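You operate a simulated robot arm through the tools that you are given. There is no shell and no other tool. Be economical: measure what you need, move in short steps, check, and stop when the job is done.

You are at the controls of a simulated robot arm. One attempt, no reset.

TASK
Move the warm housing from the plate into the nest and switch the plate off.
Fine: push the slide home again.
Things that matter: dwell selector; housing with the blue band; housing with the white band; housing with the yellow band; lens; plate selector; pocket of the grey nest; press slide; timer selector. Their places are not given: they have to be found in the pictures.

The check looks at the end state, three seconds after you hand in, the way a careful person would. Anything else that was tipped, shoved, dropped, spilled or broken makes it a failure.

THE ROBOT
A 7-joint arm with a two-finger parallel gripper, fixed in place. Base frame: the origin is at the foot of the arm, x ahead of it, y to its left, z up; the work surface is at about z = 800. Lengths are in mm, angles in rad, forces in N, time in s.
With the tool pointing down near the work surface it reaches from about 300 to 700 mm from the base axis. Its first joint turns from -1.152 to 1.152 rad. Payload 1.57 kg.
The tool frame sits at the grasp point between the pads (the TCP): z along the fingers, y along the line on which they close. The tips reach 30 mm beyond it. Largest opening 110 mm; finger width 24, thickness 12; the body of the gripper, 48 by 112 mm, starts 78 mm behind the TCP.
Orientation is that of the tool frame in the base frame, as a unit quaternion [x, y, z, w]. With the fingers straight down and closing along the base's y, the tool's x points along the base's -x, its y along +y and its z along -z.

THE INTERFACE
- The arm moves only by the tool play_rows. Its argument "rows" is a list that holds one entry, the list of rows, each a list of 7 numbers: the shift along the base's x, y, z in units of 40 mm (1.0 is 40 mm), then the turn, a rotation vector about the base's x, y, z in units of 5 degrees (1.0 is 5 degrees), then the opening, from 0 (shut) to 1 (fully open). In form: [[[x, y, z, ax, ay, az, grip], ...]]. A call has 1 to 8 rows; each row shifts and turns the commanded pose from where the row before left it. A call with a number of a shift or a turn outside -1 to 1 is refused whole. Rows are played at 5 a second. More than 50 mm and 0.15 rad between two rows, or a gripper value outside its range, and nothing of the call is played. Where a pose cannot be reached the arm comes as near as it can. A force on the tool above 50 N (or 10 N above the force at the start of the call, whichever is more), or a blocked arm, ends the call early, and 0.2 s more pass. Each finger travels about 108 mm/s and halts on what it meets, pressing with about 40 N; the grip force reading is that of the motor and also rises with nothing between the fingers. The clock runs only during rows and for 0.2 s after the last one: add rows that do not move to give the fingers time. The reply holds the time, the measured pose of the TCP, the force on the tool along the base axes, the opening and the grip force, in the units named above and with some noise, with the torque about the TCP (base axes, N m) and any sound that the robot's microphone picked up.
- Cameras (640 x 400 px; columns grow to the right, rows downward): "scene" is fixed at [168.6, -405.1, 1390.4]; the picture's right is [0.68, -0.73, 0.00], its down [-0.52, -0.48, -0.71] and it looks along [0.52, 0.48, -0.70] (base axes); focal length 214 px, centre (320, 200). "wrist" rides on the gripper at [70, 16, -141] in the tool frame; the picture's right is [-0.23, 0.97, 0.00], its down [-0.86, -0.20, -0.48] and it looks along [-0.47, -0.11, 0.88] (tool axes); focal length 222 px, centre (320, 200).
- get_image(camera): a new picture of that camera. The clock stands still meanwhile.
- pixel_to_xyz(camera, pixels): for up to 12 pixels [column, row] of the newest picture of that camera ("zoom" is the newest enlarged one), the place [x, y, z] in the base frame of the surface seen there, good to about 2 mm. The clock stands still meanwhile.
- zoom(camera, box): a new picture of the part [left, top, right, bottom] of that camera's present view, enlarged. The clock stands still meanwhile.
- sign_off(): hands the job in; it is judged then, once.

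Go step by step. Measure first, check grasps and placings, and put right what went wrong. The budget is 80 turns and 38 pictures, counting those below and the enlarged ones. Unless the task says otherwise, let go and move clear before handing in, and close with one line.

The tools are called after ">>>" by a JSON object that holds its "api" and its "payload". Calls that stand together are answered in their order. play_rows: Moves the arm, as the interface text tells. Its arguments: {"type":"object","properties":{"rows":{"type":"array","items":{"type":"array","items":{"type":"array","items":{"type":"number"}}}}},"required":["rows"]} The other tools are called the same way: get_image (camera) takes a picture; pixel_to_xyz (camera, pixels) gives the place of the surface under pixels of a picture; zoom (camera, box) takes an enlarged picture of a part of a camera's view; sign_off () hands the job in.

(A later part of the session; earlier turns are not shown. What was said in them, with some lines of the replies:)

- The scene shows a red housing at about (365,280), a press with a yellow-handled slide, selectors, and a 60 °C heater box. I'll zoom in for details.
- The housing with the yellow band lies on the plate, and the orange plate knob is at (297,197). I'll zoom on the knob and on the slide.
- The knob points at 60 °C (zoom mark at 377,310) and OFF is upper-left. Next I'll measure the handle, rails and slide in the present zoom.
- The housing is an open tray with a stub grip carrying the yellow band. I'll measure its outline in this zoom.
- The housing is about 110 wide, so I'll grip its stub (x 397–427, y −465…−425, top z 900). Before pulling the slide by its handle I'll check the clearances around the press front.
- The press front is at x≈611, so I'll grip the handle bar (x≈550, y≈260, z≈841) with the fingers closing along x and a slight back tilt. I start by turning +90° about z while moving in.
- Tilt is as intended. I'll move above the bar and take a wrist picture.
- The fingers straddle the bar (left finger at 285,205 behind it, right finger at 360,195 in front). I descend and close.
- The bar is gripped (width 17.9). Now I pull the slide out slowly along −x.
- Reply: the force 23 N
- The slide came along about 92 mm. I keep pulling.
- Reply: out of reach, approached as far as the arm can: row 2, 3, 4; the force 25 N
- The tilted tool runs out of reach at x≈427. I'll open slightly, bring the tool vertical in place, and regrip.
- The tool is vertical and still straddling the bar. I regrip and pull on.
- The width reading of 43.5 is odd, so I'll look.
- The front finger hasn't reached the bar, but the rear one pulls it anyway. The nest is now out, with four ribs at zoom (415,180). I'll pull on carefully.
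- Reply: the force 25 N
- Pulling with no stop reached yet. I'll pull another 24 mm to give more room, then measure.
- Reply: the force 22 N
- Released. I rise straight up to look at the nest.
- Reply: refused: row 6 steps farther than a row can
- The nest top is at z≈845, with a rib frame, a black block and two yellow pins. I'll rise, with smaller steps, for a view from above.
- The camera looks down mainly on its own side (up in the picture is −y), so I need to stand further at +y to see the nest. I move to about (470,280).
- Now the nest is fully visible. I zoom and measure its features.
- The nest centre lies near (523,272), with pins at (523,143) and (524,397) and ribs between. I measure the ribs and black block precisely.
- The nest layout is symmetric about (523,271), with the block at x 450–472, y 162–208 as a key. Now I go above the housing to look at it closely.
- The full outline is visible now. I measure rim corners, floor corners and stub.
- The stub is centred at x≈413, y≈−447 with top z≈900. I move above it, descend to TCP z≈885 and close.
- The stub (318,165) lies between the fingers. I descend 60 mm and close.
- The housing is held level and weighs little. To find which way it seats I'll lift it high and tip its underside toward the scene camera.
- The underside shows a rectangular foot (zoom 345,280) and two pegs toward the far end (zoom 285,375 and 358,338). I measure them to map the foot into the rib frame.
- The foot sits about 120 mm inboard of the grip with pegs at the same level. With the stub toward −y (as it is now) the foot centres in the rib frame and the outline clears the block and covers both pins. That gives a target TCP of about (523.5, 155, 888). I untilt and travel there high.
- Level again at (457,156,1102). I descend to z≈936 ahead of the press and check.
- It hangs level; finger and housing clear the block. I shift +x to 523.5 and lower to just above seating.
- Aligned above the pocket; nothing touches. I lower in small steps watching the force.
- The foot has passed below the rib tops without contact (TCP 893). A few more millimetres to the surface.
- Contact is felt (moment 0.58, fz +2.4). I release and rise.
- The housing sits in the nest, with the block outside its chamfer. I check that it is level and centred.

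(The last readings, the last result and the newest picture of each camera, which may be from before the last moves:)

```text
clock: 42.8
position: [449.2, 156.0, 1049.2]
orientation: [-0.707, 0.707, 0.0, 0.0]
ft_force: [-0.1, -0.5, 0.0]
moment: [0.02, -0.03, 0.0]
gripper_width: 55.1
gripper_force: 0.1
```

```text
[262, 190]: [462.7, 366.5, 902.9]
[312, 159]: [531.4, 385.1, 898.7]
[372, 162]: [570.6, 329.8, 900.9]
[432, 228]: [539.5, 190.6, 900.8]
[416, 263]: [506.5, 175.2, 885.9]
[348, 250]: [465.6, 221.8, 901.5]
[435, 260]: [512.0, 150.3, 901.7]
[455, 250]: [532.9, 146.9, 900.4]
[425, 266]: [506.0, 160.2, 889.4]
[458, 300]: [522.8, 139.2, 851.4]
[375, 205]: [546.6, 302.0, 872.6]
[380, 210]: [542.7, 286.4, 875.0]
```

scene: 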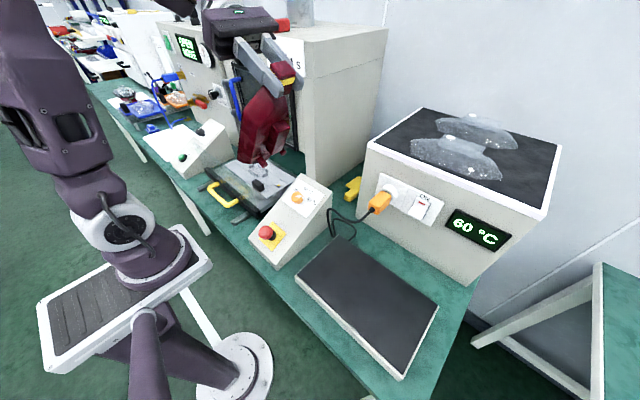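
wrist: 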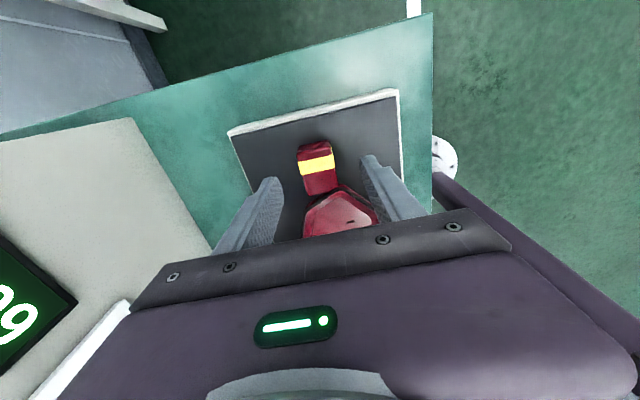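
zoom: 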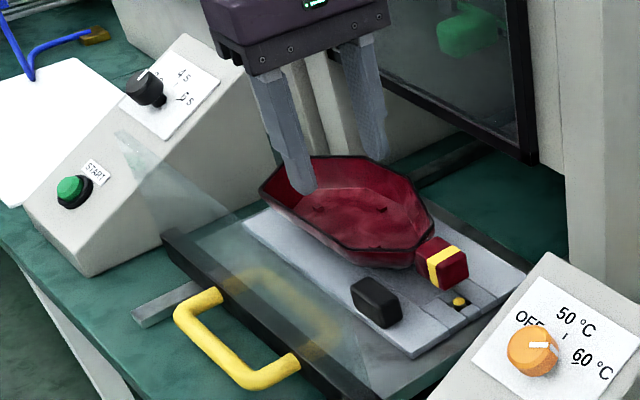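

Rim points are all near z≈901–903, so the housing is level and centred as predicted. Now I turn the tool back −90° (slim in x) and go in front of the handle to push the slide home.

>>> {"api": "play_rows", "payload": {"rows": [[[-0.24, 0.145, 0, 0, 0, -1, 0], [-0.24, 0.145, 0, 0, 0, -1, 0], [-0.24, 0.145, 0, 0, 0, -1, 0], [-0.24, 0.145, 0, 0, 0, -1, 0], [-0.24, 0.145, 0, 0, 0, -1, 0], [-0.24, 0.145, 0, 0, 0, -1, 0], [-0.24, 0.145, 0, 0, 0, -1, 0], [-0.24, 0.145, 0, 0, 0, -1, 0]]]}}

>>> {"api": "play_rows", "payload": {"rows": [[[-0.24, 0.145, 0, 0, 0, -1, 0], [-0.24, 0.145, 0, 0, 0, -1, 0], [-0.24, 0.145, 0, 0, 0, -1, 0], [-0.24, 0.145, 0, 0, 0, -1, 0], [-0.24, 0.145, 0, 0, 0, -1, 0], [-0.24, 0.145, 0, 0, 0, -1, 0], [-0.24, 0.145, 0, 0, 0, -1, 0], [-0.24, 0.145, 0, 0, 0, -1, 0]]]}}

>>> {"api": "play_rows", "payload": {"rows": [[[0, 0.145, 0, 0, 0, -1, 0], [0, 0.145, 0, 0, 0, -1, 0], [0, 0, 0, 0, 0, 0, 0]]]}}

>>> {"api": "pixel_to_xyz", "payload": {"camera": "zoom", "pixels": [[182, 318], [215, 360], [240, 380], [270, 375], [120, 140], [150, 150], [215, 200], [175, 235], [280, 320], [195, 300]]}}

```text
clock: 44.6
position: [373.6, 203.2, 1049.3]
orientation: [-0.422, 0.907, 0.0, 0.0]
ft_force: [0.7, -0.3, 0.6]
moment: [0.02, -0.01, 0.0]
gripper_width: 0.2
gripper_force: 21.4
```

```text
clock: 46.4
position: [299.4, 248.1, 1047.0]
orientation: [-0.087, 0.996, -0.001, 0.0]
ft_force: [-0.4, -0.3, -0.8]
moment: [0.02, 0.01, -0.01]
gripper_width: 0.0
gripper_force: 21.0
```

```text
clock: 47.2
position: [298.4, 259.6, 1048.7]
orientation: [0.0, 1.0, 0.001, 0.0]
ft_force: [-0.4, 0.5, -0.3]
moment: [-0.03, 0.03, 0.03]
gripper_width: 0.0
gripper_force: 21.1
```

```text
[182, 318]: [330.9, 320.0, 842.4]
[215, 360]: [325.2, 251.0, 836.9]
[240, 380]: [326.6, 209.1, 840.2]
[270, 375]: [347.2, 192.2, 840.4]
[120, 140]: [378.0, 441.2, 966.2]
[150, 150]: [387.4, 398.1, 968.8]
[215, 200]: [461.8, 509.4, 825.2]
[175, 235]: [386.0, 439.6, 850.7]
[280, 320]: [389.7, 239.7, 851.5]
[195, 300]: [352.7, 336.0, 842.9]
```

The bar front is at x≈324, and a clear guard stands behind it (x≈380, up to z≈967); with the tool turned slim I stay clear of it. I descend in front of the bar.

>>> {"api": "play_rows", "payload": {"rows": [[[0, 0, -1, 0, 0, 0, 0], [0, 0, -1, 0, 0, 0, 0], [0, 0, -1, 0, 0, 0, 0], [0, 0, -1, 0, 0, 0, 0], [0, 0, -1, 0, 0, 0, 0], [0, 0, 0, 0, 0, 0, 0]]]}}

>>> {"api": "play_rows", "payload": {"rows": [[[0.3, 0, 0, 0, 0, 0, 0], [0.3, 0, 0, 0, 0, 0, 0], [0.4, 0, 0, 0, 0, 0, 0], [0.4, 0, 0, 0, 0, 0, 0]]]}}

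>>> {"api": "zoom", "payload": {"camera": "scene", "box": [170, 100, 320, 220]}}

```text
clock: 48.6
position: [296.3, 263.7, 847.2]
orientation: [0.0, 1.0, 0.0, 0.0]
ft_force: [-0.4, -0.7, -0.6]
moment: [-0.02, 0.0, 0.02]
gripper_width: 0.3
gripper_force: 21.3
```

```text
clock: 49.6
position: [354.8, 259.7, 847.7]
orientation: [-0.001, 1.0, 0.0, 0.0]
ft_force: [-0.7, -1.0, 0.2]
moment: [0.03, 0.03, 0.04]
gripper_width: 0.0
gripper_force: 21.2
```

```text
3.33 times, centred on (245, 160) of scene
```

zoom: 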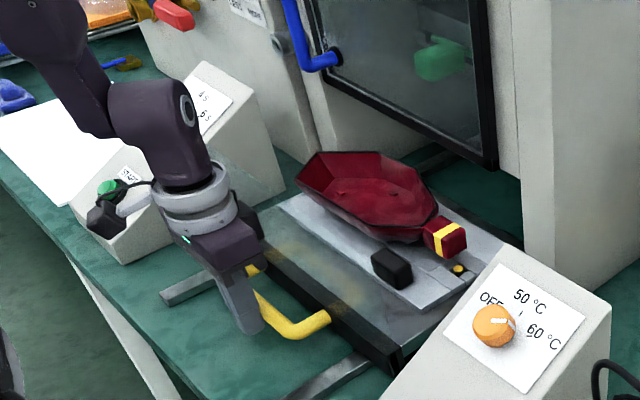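

The slide moves and the housing stays seated. I keep pushing gently.

>>> {"api": "play_rows", "payload": {"rows": [[[0.3, 0, 0, 0, 0, 0, 0], [0.4, 0, 0, 0, 0, 0, 0], [0.4, 0, 0, 0, 0, 0, 0], [0.4, 0, 0, 0, 0, 0, 0], [0.4, 0, 0, 0, 0, 0, 0], [0.4, 0, 0, 0, 0, 0, 0], [0.4, 0, 0, 0, 0, 0, 0], [0.3, 0, 0, 0, 0, 0, 0]]]}}

>>> {"api": "play_rows", "payload": {"rows": [[[0.2, 0, 0, 0, 0, 0, 0], [0.2, 0, 0, 0, 0, 0, 0], [0.2, 0, 0, 0, 0, 0, 0], [0.2, 0, 0, 0, 0, 0, 0], [0.1, 0, 0, 0, 0, 0, 0], [0.1, 0, 0, 0, 0, 0, 0], [0, 0, 0, 0, 0, 0, 0]]]}}

```text
clock: 51.4
position: [473.3, 258.4, 848.7]
orientation: [0.0, 1.0, 0.0, 0.001]
ft_force: [-0.1, -0.9, -1.2]
moment: [-0.04, 0.01, -0.05]
gripper_width: 0.0
gripper_force: 21.0
```

```text
clock: 53.0
position: [514.2, 259.5, 847.2]
orientation: [0.0, 1.0, 0.0, 0.0]
ft_force: [-0.4, 0.9, 0.3]
moment: [-0.01, -0.02, 0.0]
gripper_width: 0.0
gripper_force: 21.2
```

Still moving freely. I creep on until the stop.

>>> {"api": "play_rows", "payload": {"rows": [[[0.1, 0, 0, 0, 0, 0, 0], [0.1, 0, 0, 0, 0, 0, 0], [0.1, 0, 0, 0, 0, 0, 0], [0.1, 0, 0, 0, 0, 0, 0], [0.1, 0, 0, 0, 0, 0, 0]]]}}

>>> {"api": "play_rows", "payload": {"rows": [[[0.05, 0, 0, 0, 0, 0, 0], [0.05, 0, 0, 0, 0, 0, 0], [0.05, 0, 0, 0, 0, 0, 0], [0, 0, 0, 0, 0, 0, 0]]]}}

```text
clock: 54.2
position: [534.5, 261.2, 849.4]
orientation: [0.0, 1.0, 0.0, 0.0]
ft_force: [-0.1, 0.3, -0.2]
moment: [-0.03, 0.01, -0.01]
gripper_width: 0.0
gripper_force: 21.8
```

```text
clock: 55.1
position: [535.3, 260.8, 847.2]
orientation: [-0.001, 1.0, -0.001, -0.007]
ft_force: [-5.3, -0.6, 2.5]
moment: [-0.02, 0.06, 0.02]
gripper_width: 0.1
gripper_force: 21.8
stopped in row 4: the force on the tool passed its limit at 51 N (the readings are from after the stop); the commanded pose is now the measured one
```

The stop is reached (51 N at x≈535), so the slide is home. I back off, rise and go above the plate knob to look.

>>> {"api": "play_rows", "payload": {"rows": [[[-0.8, 0, 0, 0, 0, 0, 0], [-0.8, 0, 0.3, 0, 0, 0, 0], [0, 0, 1, 0, 0, 0, 0], [0, 0, 1, 0, 0, 0, 0], [0, 0, 1, 0, 0, 0, 0], [0, 0, 1, 0, 0, 0, 0], [0, 0, 1, 0, 0, 0, 0], [0, 0, 1, 0, 0, 0, 0]]]}}

>>> {"api": "play_rows", "payload": {"rows": [[[0, -1, 0.5, 0, 0, 0, 0.6], [0, -1, 0.5, 0, 0, 0, 0.6], [0, -1, 0.5, 0, 0, 0, 0.6], [0, -1, 0, 0, 0, 0, 0.6], [0, -1, 0, 0, 0, 0, 0.6], [0, -1, 0, 0, 0, 0, 0.6], [0, -1, 0, 0, 0, 0, 0.6], [0, -0.75, 0, 0, 0, 0, 0.6]]]}}

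>>> {"api": "get_image", "payload": {"camera": "wrist"}}

```text
clock: 56.9
position: [474.7, 257.6, 1101.5]
orientation: [-0.001, 1.0, -0.001, -0.006]
ft_force: [0.6, 0.1, -1.0]
moment: [0.02, -0.01, 0.02]
gripper_width: 0.0
gripper_force: 21.2
```

```text
clock: 58.7
position: [469.8, -51.2, 1159.8]
orientation: [-0.001, 1.0, -0.001, -0.006]
ft_force: [-0.8, 0.4, 0.1]
moment: [0.02, 0.04, 0.01]
gripper_width: 66.2
gripper_force: 0.1
```

```text
6 pictures are left
```

wrist: 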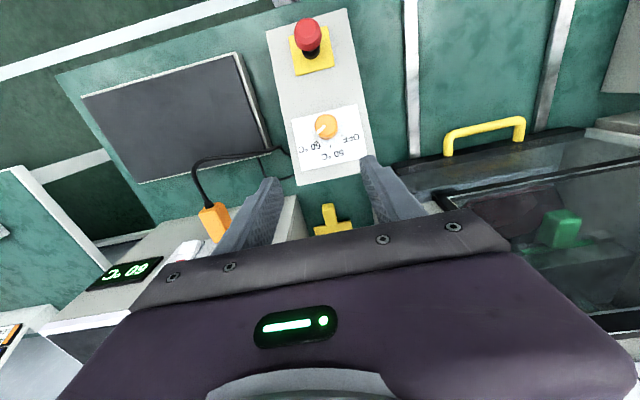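

The knob is at (325,126). I zoom on it once and measure knob and tick marks.

>>> {"api": "zoom", "payload": {"camera": "wrist", "box": [280, 95, 376, 185]}}

```text
4.44 times, centred on (328, 140) of wrist
```

zoom: 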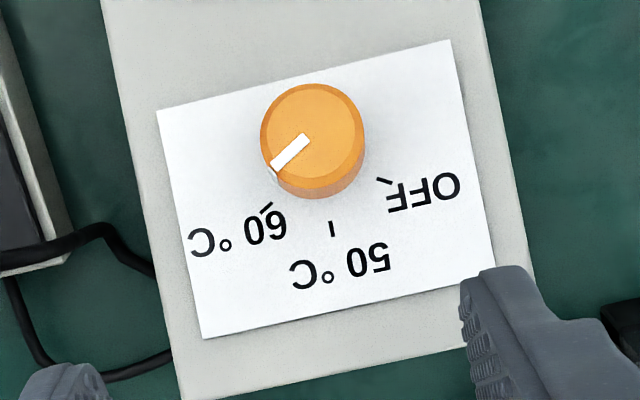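

>>> {"api": "pixel_to_xyz", "payload": {"camera": "zoom", "pixels": [[315, 132], [272, 130], [360, 130], [312, 92], [315, 172], [267, 208], [332, 228], [384, 182], [277, 168], [304, 138], [220, 250], [420, 100]]}}

>>> {"api": "pixel_to_xyz", "payload": {"camera": "zoom", "pixels": [[180, 130], [190, 270], [440, 70], [470, 230], [300, 310], [320, 192], [330, 222], [334, 235], [262, 211], [272, 204], [378, 179], [390, 184]]}}

```text
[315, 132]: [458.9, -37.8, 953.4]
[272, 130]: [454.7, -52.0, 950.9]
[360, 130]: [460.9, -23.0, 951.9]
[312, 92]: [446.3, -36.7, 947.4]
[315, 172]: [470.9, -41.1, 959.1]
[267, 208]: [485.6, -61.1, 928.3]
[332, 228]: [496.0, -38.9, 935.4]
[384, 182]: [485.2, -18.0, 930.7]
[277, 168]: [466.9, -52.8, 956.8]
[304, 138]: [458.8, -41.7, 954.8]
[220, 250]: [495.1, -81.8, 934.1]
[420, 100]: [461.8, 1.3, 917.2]
```

```text
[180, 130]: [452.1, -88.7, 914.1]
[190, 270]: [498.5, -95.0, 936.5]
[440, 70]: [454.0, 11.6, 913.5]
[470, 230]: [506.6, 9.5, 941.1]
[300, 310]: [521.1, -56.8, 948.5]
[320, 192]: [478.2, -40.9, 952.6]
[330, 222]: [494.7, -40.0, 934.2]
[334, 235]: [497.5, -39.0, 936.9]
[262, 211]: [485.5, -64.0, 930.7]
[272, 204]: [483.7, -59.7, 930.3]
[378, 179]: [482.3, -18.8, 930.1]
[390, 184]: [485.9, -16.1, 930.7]
```

Knob top centre is about (459,−38.5,953.5) and the panel leans 27.7°. The ticks 60/50/OFF sit at −62°/0°/+60°, so I need +120° about the panel normal. I test tilting the tool to the knob axis at a stand-off.

>>> {"api": "play_rows", "payload": {"rows": [[[-0.2, 0.052, -0.54, 0, -0.947, 0, 0.6], [-0.2, 0.052, -0.54, 0, -0.947, 0, 0.6], [-0.2, 0.052, -0.54, 0, -0.947, 0, 0.6], [-0.2, 0.052, -0.54, 0, -0.947, 0, 0.6], [-0.2, 0.052, -0.54, 0, -0.947, 0, 0.6], [-0.2, 0.052, -0.54, 0, -0.947, 0, 0.6], [0, 0, 0, 0, 0, 0, 0.6]]]}}

```text
clock: 60.3
position: [423.4, -37.6, 1030.5]
orientation: [-0.001, 0.971, -0.001, 0.238]
ft_force: [0.0, 0.9, -1.1]
moment: [-0.01, -0.03, 0.02]
gripper_width: 65.7
gripper_force: 0.0
```

The tilt is reached. Now I turn −60° about the knob axis to test the starting grip orientation.

>>> {"api": "play_rows", "payload": {"rows": [[[0, 0, 0, 0.465, 0, -0.885, 0.6], [0, 0, 0, 0.465, 0, -0.885, 0.6], [0, 0, 0, 0.465, 0, -0.885, 0.6], [0, 0, 0, 0.465, 0, -0.885, 0.6], [0, 0, 0, 0.465, 0, -0.885, 0.6], [0, 0, 0, 0.465, 0, -0.885, 0.6], [0, 0, 0, 0.465, 0, -0.885, 0.6], [0, 0, 0, 0.465, 0, -0.885, 0.6]]]}}

>>> {"api": "play_rows", "payload": {"rows": [[[0, 0, 0, 0.465, 0, -0.885, 0.6], [0, 0, 0, 0.465, 0, -0.885, 0.6], [0, 0, 0, 0.465, 0, -0.885, 0.6], [0, 0, 0, 0.465, 0, -0.885, 0.6], [0, 0, 0, 0, 0, 0, 0.6]]]}}

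```text
clock: 62.1
position: [423.2, -37.9, 1030.1]
orientation: [0.333, 0.913, 0.081, 0.224]
ft_force: [0.2, -0.6, 0.6]
moment: [0.01, 0.0, 0.03]
gripper_width: 66.1
gripper_force: 0.1
```

```text
clock: 63.3
position: [424.4, -36.2, 1030.7]
orientation: [0.484, 0.841, 0.121, 0.207]
ft_force: [-0.9, 0.0, -0.1]
moment: [-0.02, 0.04, 0.0]
gripper_width: 66.1
gripper_force: 0.0
```

Start orientation reached. I advance along the axis to the knob and close.

>>> {"api": "play_rows", "payload": {"rows": [[[0.21, -0.006, -0.45, 0, 0, 0, 0.6], [0.21, -0.006, -0.45, 0, 0, 0, 0.6], [0.21, -0.006, -0.45, 0, 0, 0, 0.6], [0.21, -0.006, -0.45, 0, 0, 0, 0.6], [0, 0, 0, 0, 0, 0, 0.6]]]}}

>>> {"api": "zoom", "payload": {"camera": "scene", "box": [260, 140, 340, 220]}}

```text
clock: 64.5
position: [459.1, -36.5, 959.9]
orientation: [0.484, 0.842, 0.12, 0.207]
ft_force: [0.1, 0.3, 0.0]
moment: [0.01, 0.0, -0.02]
gripper_width: 65.9
gripper_force: 0.0
```

```text
5.00 times, centred on (300, 180) of scene
```

zoom: 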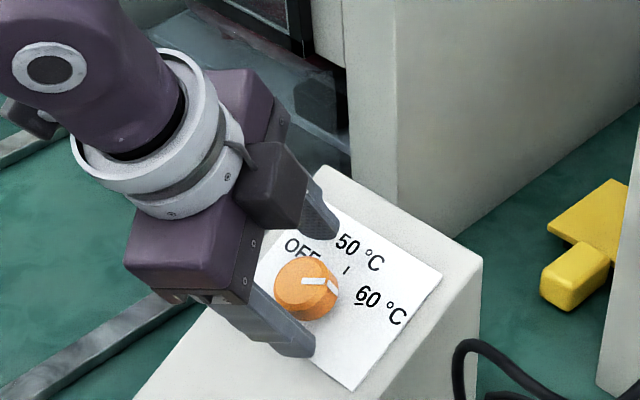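

The fingers straddle the knob. A small centring correction, then close.

>>> {"api": "play_rows", "payload": {"rows": [[[-0.03, -0.04, -0.04, 0, 0, 0, 0.5], [0, 0, 0, 0, 0, 0, 0.4], [0, 0, 0, 0, 0, 0, 0.2], [0, 0, 0, 0, 0, 0, 0.2], [0, 0, 0, 0, 0, 0, 0.2]]]}}

```text
clock: 65.7
position: [455.1, -38.8, 957.0]
orientation: [0.485, 0.841, 0.119, 0.205]
ft_force: [-11.5, -16.0, -14.9]
moment: [-0.88, 0.63, -0.49]
gripper_width: 35.4
gripper_force: 42.4
```

Gripped at 35 mm, but with about 23 N of side load along the closing axis. I shift about 2 mm that way to relieve it.

>>> {"api": "play_rows", "payload": {"rows": [[[-0.038, -0.025, -0.02, 0, 0, 0, 0.2], [0, 0, 0, 0, 0, 0, 0.2]]]}}

```text
clock: 66.3
position: [455.0, -39.1, 957.1]
orientation: [0.483, 0.842, 0.121, 0.207]
ft_force: [-7.4, -4.3, -2.3]
moment: [-0.31, 0.77, -0.18]
gripper_width: 35.5
gripper_force: 42.0
```

Better. One more small shift, then begin turning about the knob axis.

>>> {"api": "play_rows", "payload": {"rows": [[[-0.015, -0.01, -0.008, 0, 0, 0, 0.2], [0, 0, 0, -0.465, 0, 0.885, 0.2], [0, 0, 0, -0.465, 0, 0.885, 0.2], [0, 0, 0, -0.465, 0, 0.885, 0.2], [0, 0, 0, 0, 0, 0, 0.2]]]}}

```text
clock: 67.5
position: [454.3, -38.6, 956.7]
orientation: [0.369, 0.898, 0.092, 0.222]
ft_force: [4.1, 16.4, 26.5]
moment: [-0.03, 0.28, 0.02]
gripper_width: 35.5
gripper_force: 42.2
```

Turned 15° with some load (≈30 N along +y/+z). I relieve it by about 1 mm and keep turning.

>>> {"api": "play_rows", "payload": {"rows": [[[0.003, 0.015, 0.025, 0, 0, 0, 0.2], [0, 0, 0, -0.465, 0, 0.885, 0.2], [0, 0, 0, -0.465, 0, 0.885, 0.2], [0, 0, 0, -0.465, 0, 0.885, 0.2], [0, 0, 0, 0, 0, 0, 0.2]]]}}

```text
clock: 68.7
position: [454.8, -38.9, 956.5]
orientation: [0.249, 0.939, 0.061, 0.229]
ft_force: [19.9, 16.1, -14.9]
moment: [-0.29, -0.24, -0.14]
gripper_width: 35.5
gripper_force: 42.6
```

Loads show the true axis lies about 1 mm toward +x/+y. I correct and continue.

>>> {"api": "play_rows", "payload": {"rows": [[[0.028, 0.03, 0, 0, 0, 0, 0.2], [0, 0, 0, -0.465, 0, 0.885, 0.2], [0, 0, 0, -0.465, 0, 0.885, 0.2], [0, 0, 0, -0.465, 0, 0.885, 0.2], [0, 0, 0, 0, 0, 0, 0.2]]]}}

```text
clock: 69.9
position: [455.0, -39.1, 956.2]
orientation: [0.127, 0.963, 0.03, 0.235]
ft_force: [7.0, -0.5, -28.7]
moment: [-0.21, -0.21, -0.09]
gripper_width: 35.3
gripper_force: 42.3
```

In-plane load is gone; only an axial pull remains. I ease 1 mm inward and keep turning.

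>>> {"api": "play_rows", "payload": {"rows": [[[0.012, 0, -0.024, 0, 0, 0, 0.2], [0, 0, 0, -0.465, 0, 0.885, 0.2], [0, 0, 0, -0.465, 0, 0.885, 0.2], [0, 0, 0, -0.465, 0, 0.885, 0.2], [0, 0, 0, -0.465, 0, 0.885, 0.2], [0, 0, 0, 0, 0, 0, 0.2]]]}}

>>> {"api": "play_rows", "payload": {"rows": [[[0, 0, 0, -0.465, 0, 0.885, 0.2], [0, 0, 0, -0.465, 0, 0.885, 0.2], [0, 0, 0, -0.465, 0, 0.885, 0.2], [0, 0, 0, -0.465, 0, 0.885, 0.2], [0, 0, 0, 0, 0, 0, 0.2]]]}}

```text
clock: 71.3
position: [455.0, -39.2, 955.2]
orientation: [-0.042, 0.97, -0.012, 0.239]
ft_force: [-31.9, -22.6, 21.4]
moment: [0.1, 0.34, -0.03]
gripper_width: 35.1
gripper_force: 42.0
```

```text
clock: 72.5
position: [455.2, -39.9, 956.1]
orientation: [-0.21, 0.948, -0.053, 0.233]
ft_force: [-11.4, -32.1, -6.3]
moment: [0.13, 0.81, 0.07]
gripper_width: 35.1
gripper_force: 42.4
```

At about +25°, with a −y load. I correct and turn the remaining 35°.

>>> {"api": "play_rows", "payload": {"rows": [[[-0.01, -0.035, 0, 0, 0, 0, 0.2], [0, 0, 0, -0.465, 0, 0.885, 0.2], [0, 0, 0, -0.465, 0, 0.885, 0.2], [0, 0, 0, -0.465, 0, 0.885, 0.2], [0, 0, 0, -0.465, 0, 0.885, 0.2], [0, 0, 0, 0, 0, 0, 0.2]]]}}

>>> {"api": "zoom", "payload": {"camera": "scene", "box": [270, 160, 340, 220]}}

```text
clock: 73.9
position: [456.1, -39.8, 957.1]
orientation: [-0.372, 0.896, -0.093, 0.223]
ft_force: [-2.0, -5.9, 3.8]
moment: [0.84, 0.16, 0.46]
gripper_width: 35.3
gripper_force: 41.9
```

```text
6.67 times, centred on (305, 190) of scene
```

zoom: 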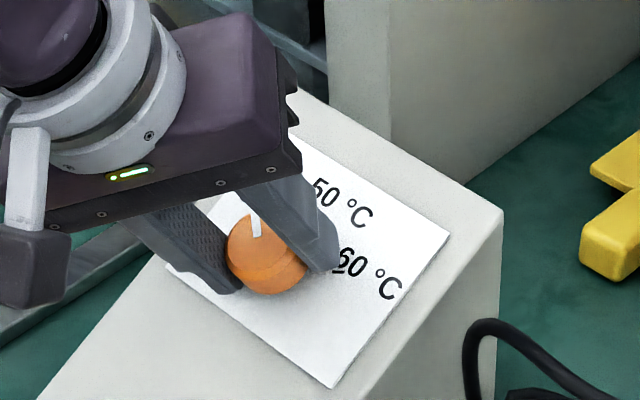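

The pointer has moved past 50 toward OFF (zoom 255,222), about 15° short, matching the tool angle. I finish the last 15°.

>>> {"api": "play_rows", "payload": {"rows": [[[0, 0, 0, -0.465, 0, 0.885, 0.2], [0, 0, 0, -0.465, 0, 0.885, 0.2], [0, 0, 0, -0.465, 0, 0.885, 0.2], [0, 0, 0, 0, 0, 0, 0.2]]]}}

```text
clock: 74.9
position: [455.3, -40.2, 955.7]
orientation: [-0.487, 0.84, -0.122, 0.207]
ft_force: [1.9, 3.1, -6.0]
moment: [1.16, 0.43, -0.54]
gripper_width: 35.1
gripper_force: 42.4
```

The tool is at +60° with low side load. I release and back out along the axis.

>>> {"api": "play_rows", "payload": {"rows": [[[0, 0, 0, 0, 0, 0, 0.5], [0, 0, 0, 0, 0, 0, 0.6], [0, 0, 0, 0, 0, 0, 0.6], [-0.23, 0, 0.44, 0, 0, 0, 0.6], [-0.3, 0, 0.7, 0, 0, 0, 0.6], [-0.3, 0, 0.9, 0, 0, 0, 0.6], [-0.3, -0.3, 0.9, 0, 0, 0, 0.6], [-0.3, -0.3, 0.9, 0, 0, 0, 0.6]]]}}

>>> {"api": "zoom", "payload": {"camera": "scene", "box": [220, 120, 340, 220]}}

```text
clock: 76.7
position: [401.1, -64.4, 1106.7]
orientation: [-0.487, 0.84, -0.121, 0.207]
ft_force: [0.0, 0.5, 1.0]
moment: [-0.01, 0.02, 0.01]
gripper_width: 65.9
gripper_force: 0.0
```

```text
4.00 times, centred on (280, 170) of scene
```

zoom: 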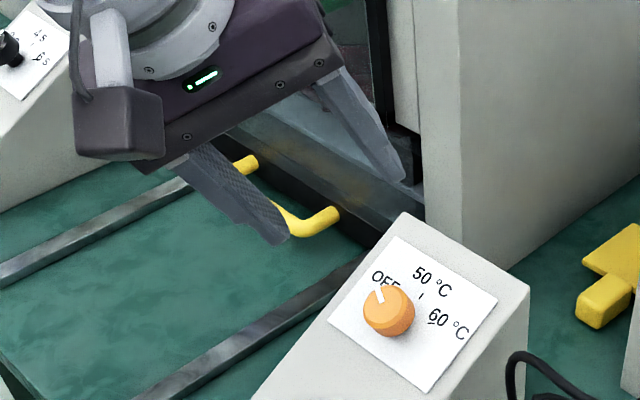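

The pointer (zoom 379,295) now aims at OFF. I measure its angle and the slide handle position.

>>> {"api": "pixel_to_xyz", "payload": {"camera": "zoom", "pixels": [[376, 289], [379, 296], [382, 303], [388, 309], [305, 228], [325, 216], [245, 160], [370, 310], [408, 305]]}}

```text
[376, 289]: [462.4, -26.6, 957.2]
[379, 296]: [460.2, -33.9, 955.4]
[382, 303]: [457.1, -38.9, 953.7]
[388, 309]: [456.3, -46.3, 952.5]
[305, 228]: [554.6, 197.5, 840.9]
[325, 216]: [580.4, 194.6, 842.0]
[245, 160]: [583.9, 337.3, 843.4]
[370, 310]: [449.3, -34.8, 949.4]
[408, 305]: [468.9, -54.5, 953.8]
```

The pointer sits at about 62°, on OFF, and the handle is back at x≈553. One last overall look.

>>> {"api": "get_image", "payload": {"camera": "scene"}}

```text
1 pictures are left
```

scene: 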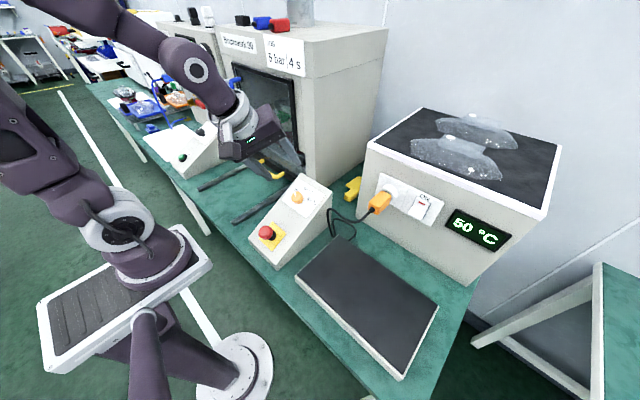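

The display may now read 50. I wait a moment and use the last picture on the knob and display together.

>>> {"api": "play_rows", "payload": {"rows": [[[0, 0, 0, 0, 0, 0, 0.6], [0, 0, 0, 0, 0, 0, 0.6], [0, 0, 0, 0, 0, 0, 0.6], [0, 0, 0, 0, 0, 0, 0.6], [0, 0, 0, 0, 0, 0, 0.6], [0, 0, 0, 0, 0, 0, 0.6], [0, 0, 0, 0, 0, 0, 0.6], [0, 0, 0, 0, 0, 0, 0.6]]]}}

>>> {"api": "zoom", "payload": {"camera": "scene", "box": [275, 150, 515, 260]}}

```text
clock: 78.5
position: [400.1, -63.0, 1108.6]
orientation: [-0.487, 0.84, -0.121, 0.208]
ft_force: [-0.4, 0.1, -0.1]
moment: [0.0, 0.03, -0.02]
gripper_width: 65.9
gripper_force: 0.2
```

```text
2.67 times, centred on (395, 205) of scene
```

zoom: 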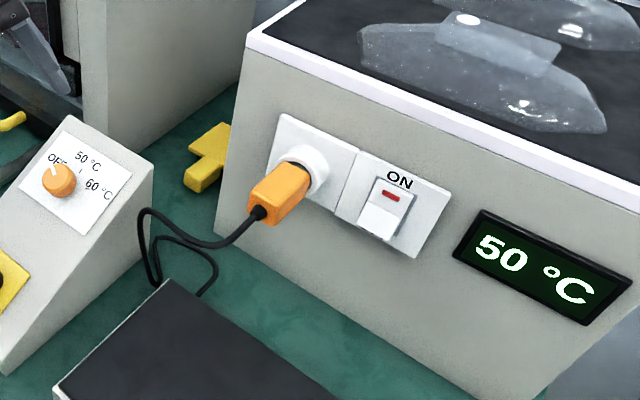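

The pointer is on OFF. The knob turned freely until it met its end stop there (about 1 N·m at the last step). The 50 °C display may be a temperature or the last set value; I can't tell which. The slide is home, the housing is in the nest and the arm is clear, so I hand in.

>>> {"api": "sign_off", "payload": {}}

```text
The job is handed in.
```

The housing sits level in the nest, the slide is pushed home and the plate selector points at OFF. The display still read 50 °C at hand-in, and I couldn't tell whether that is the plate temperature or a set value.
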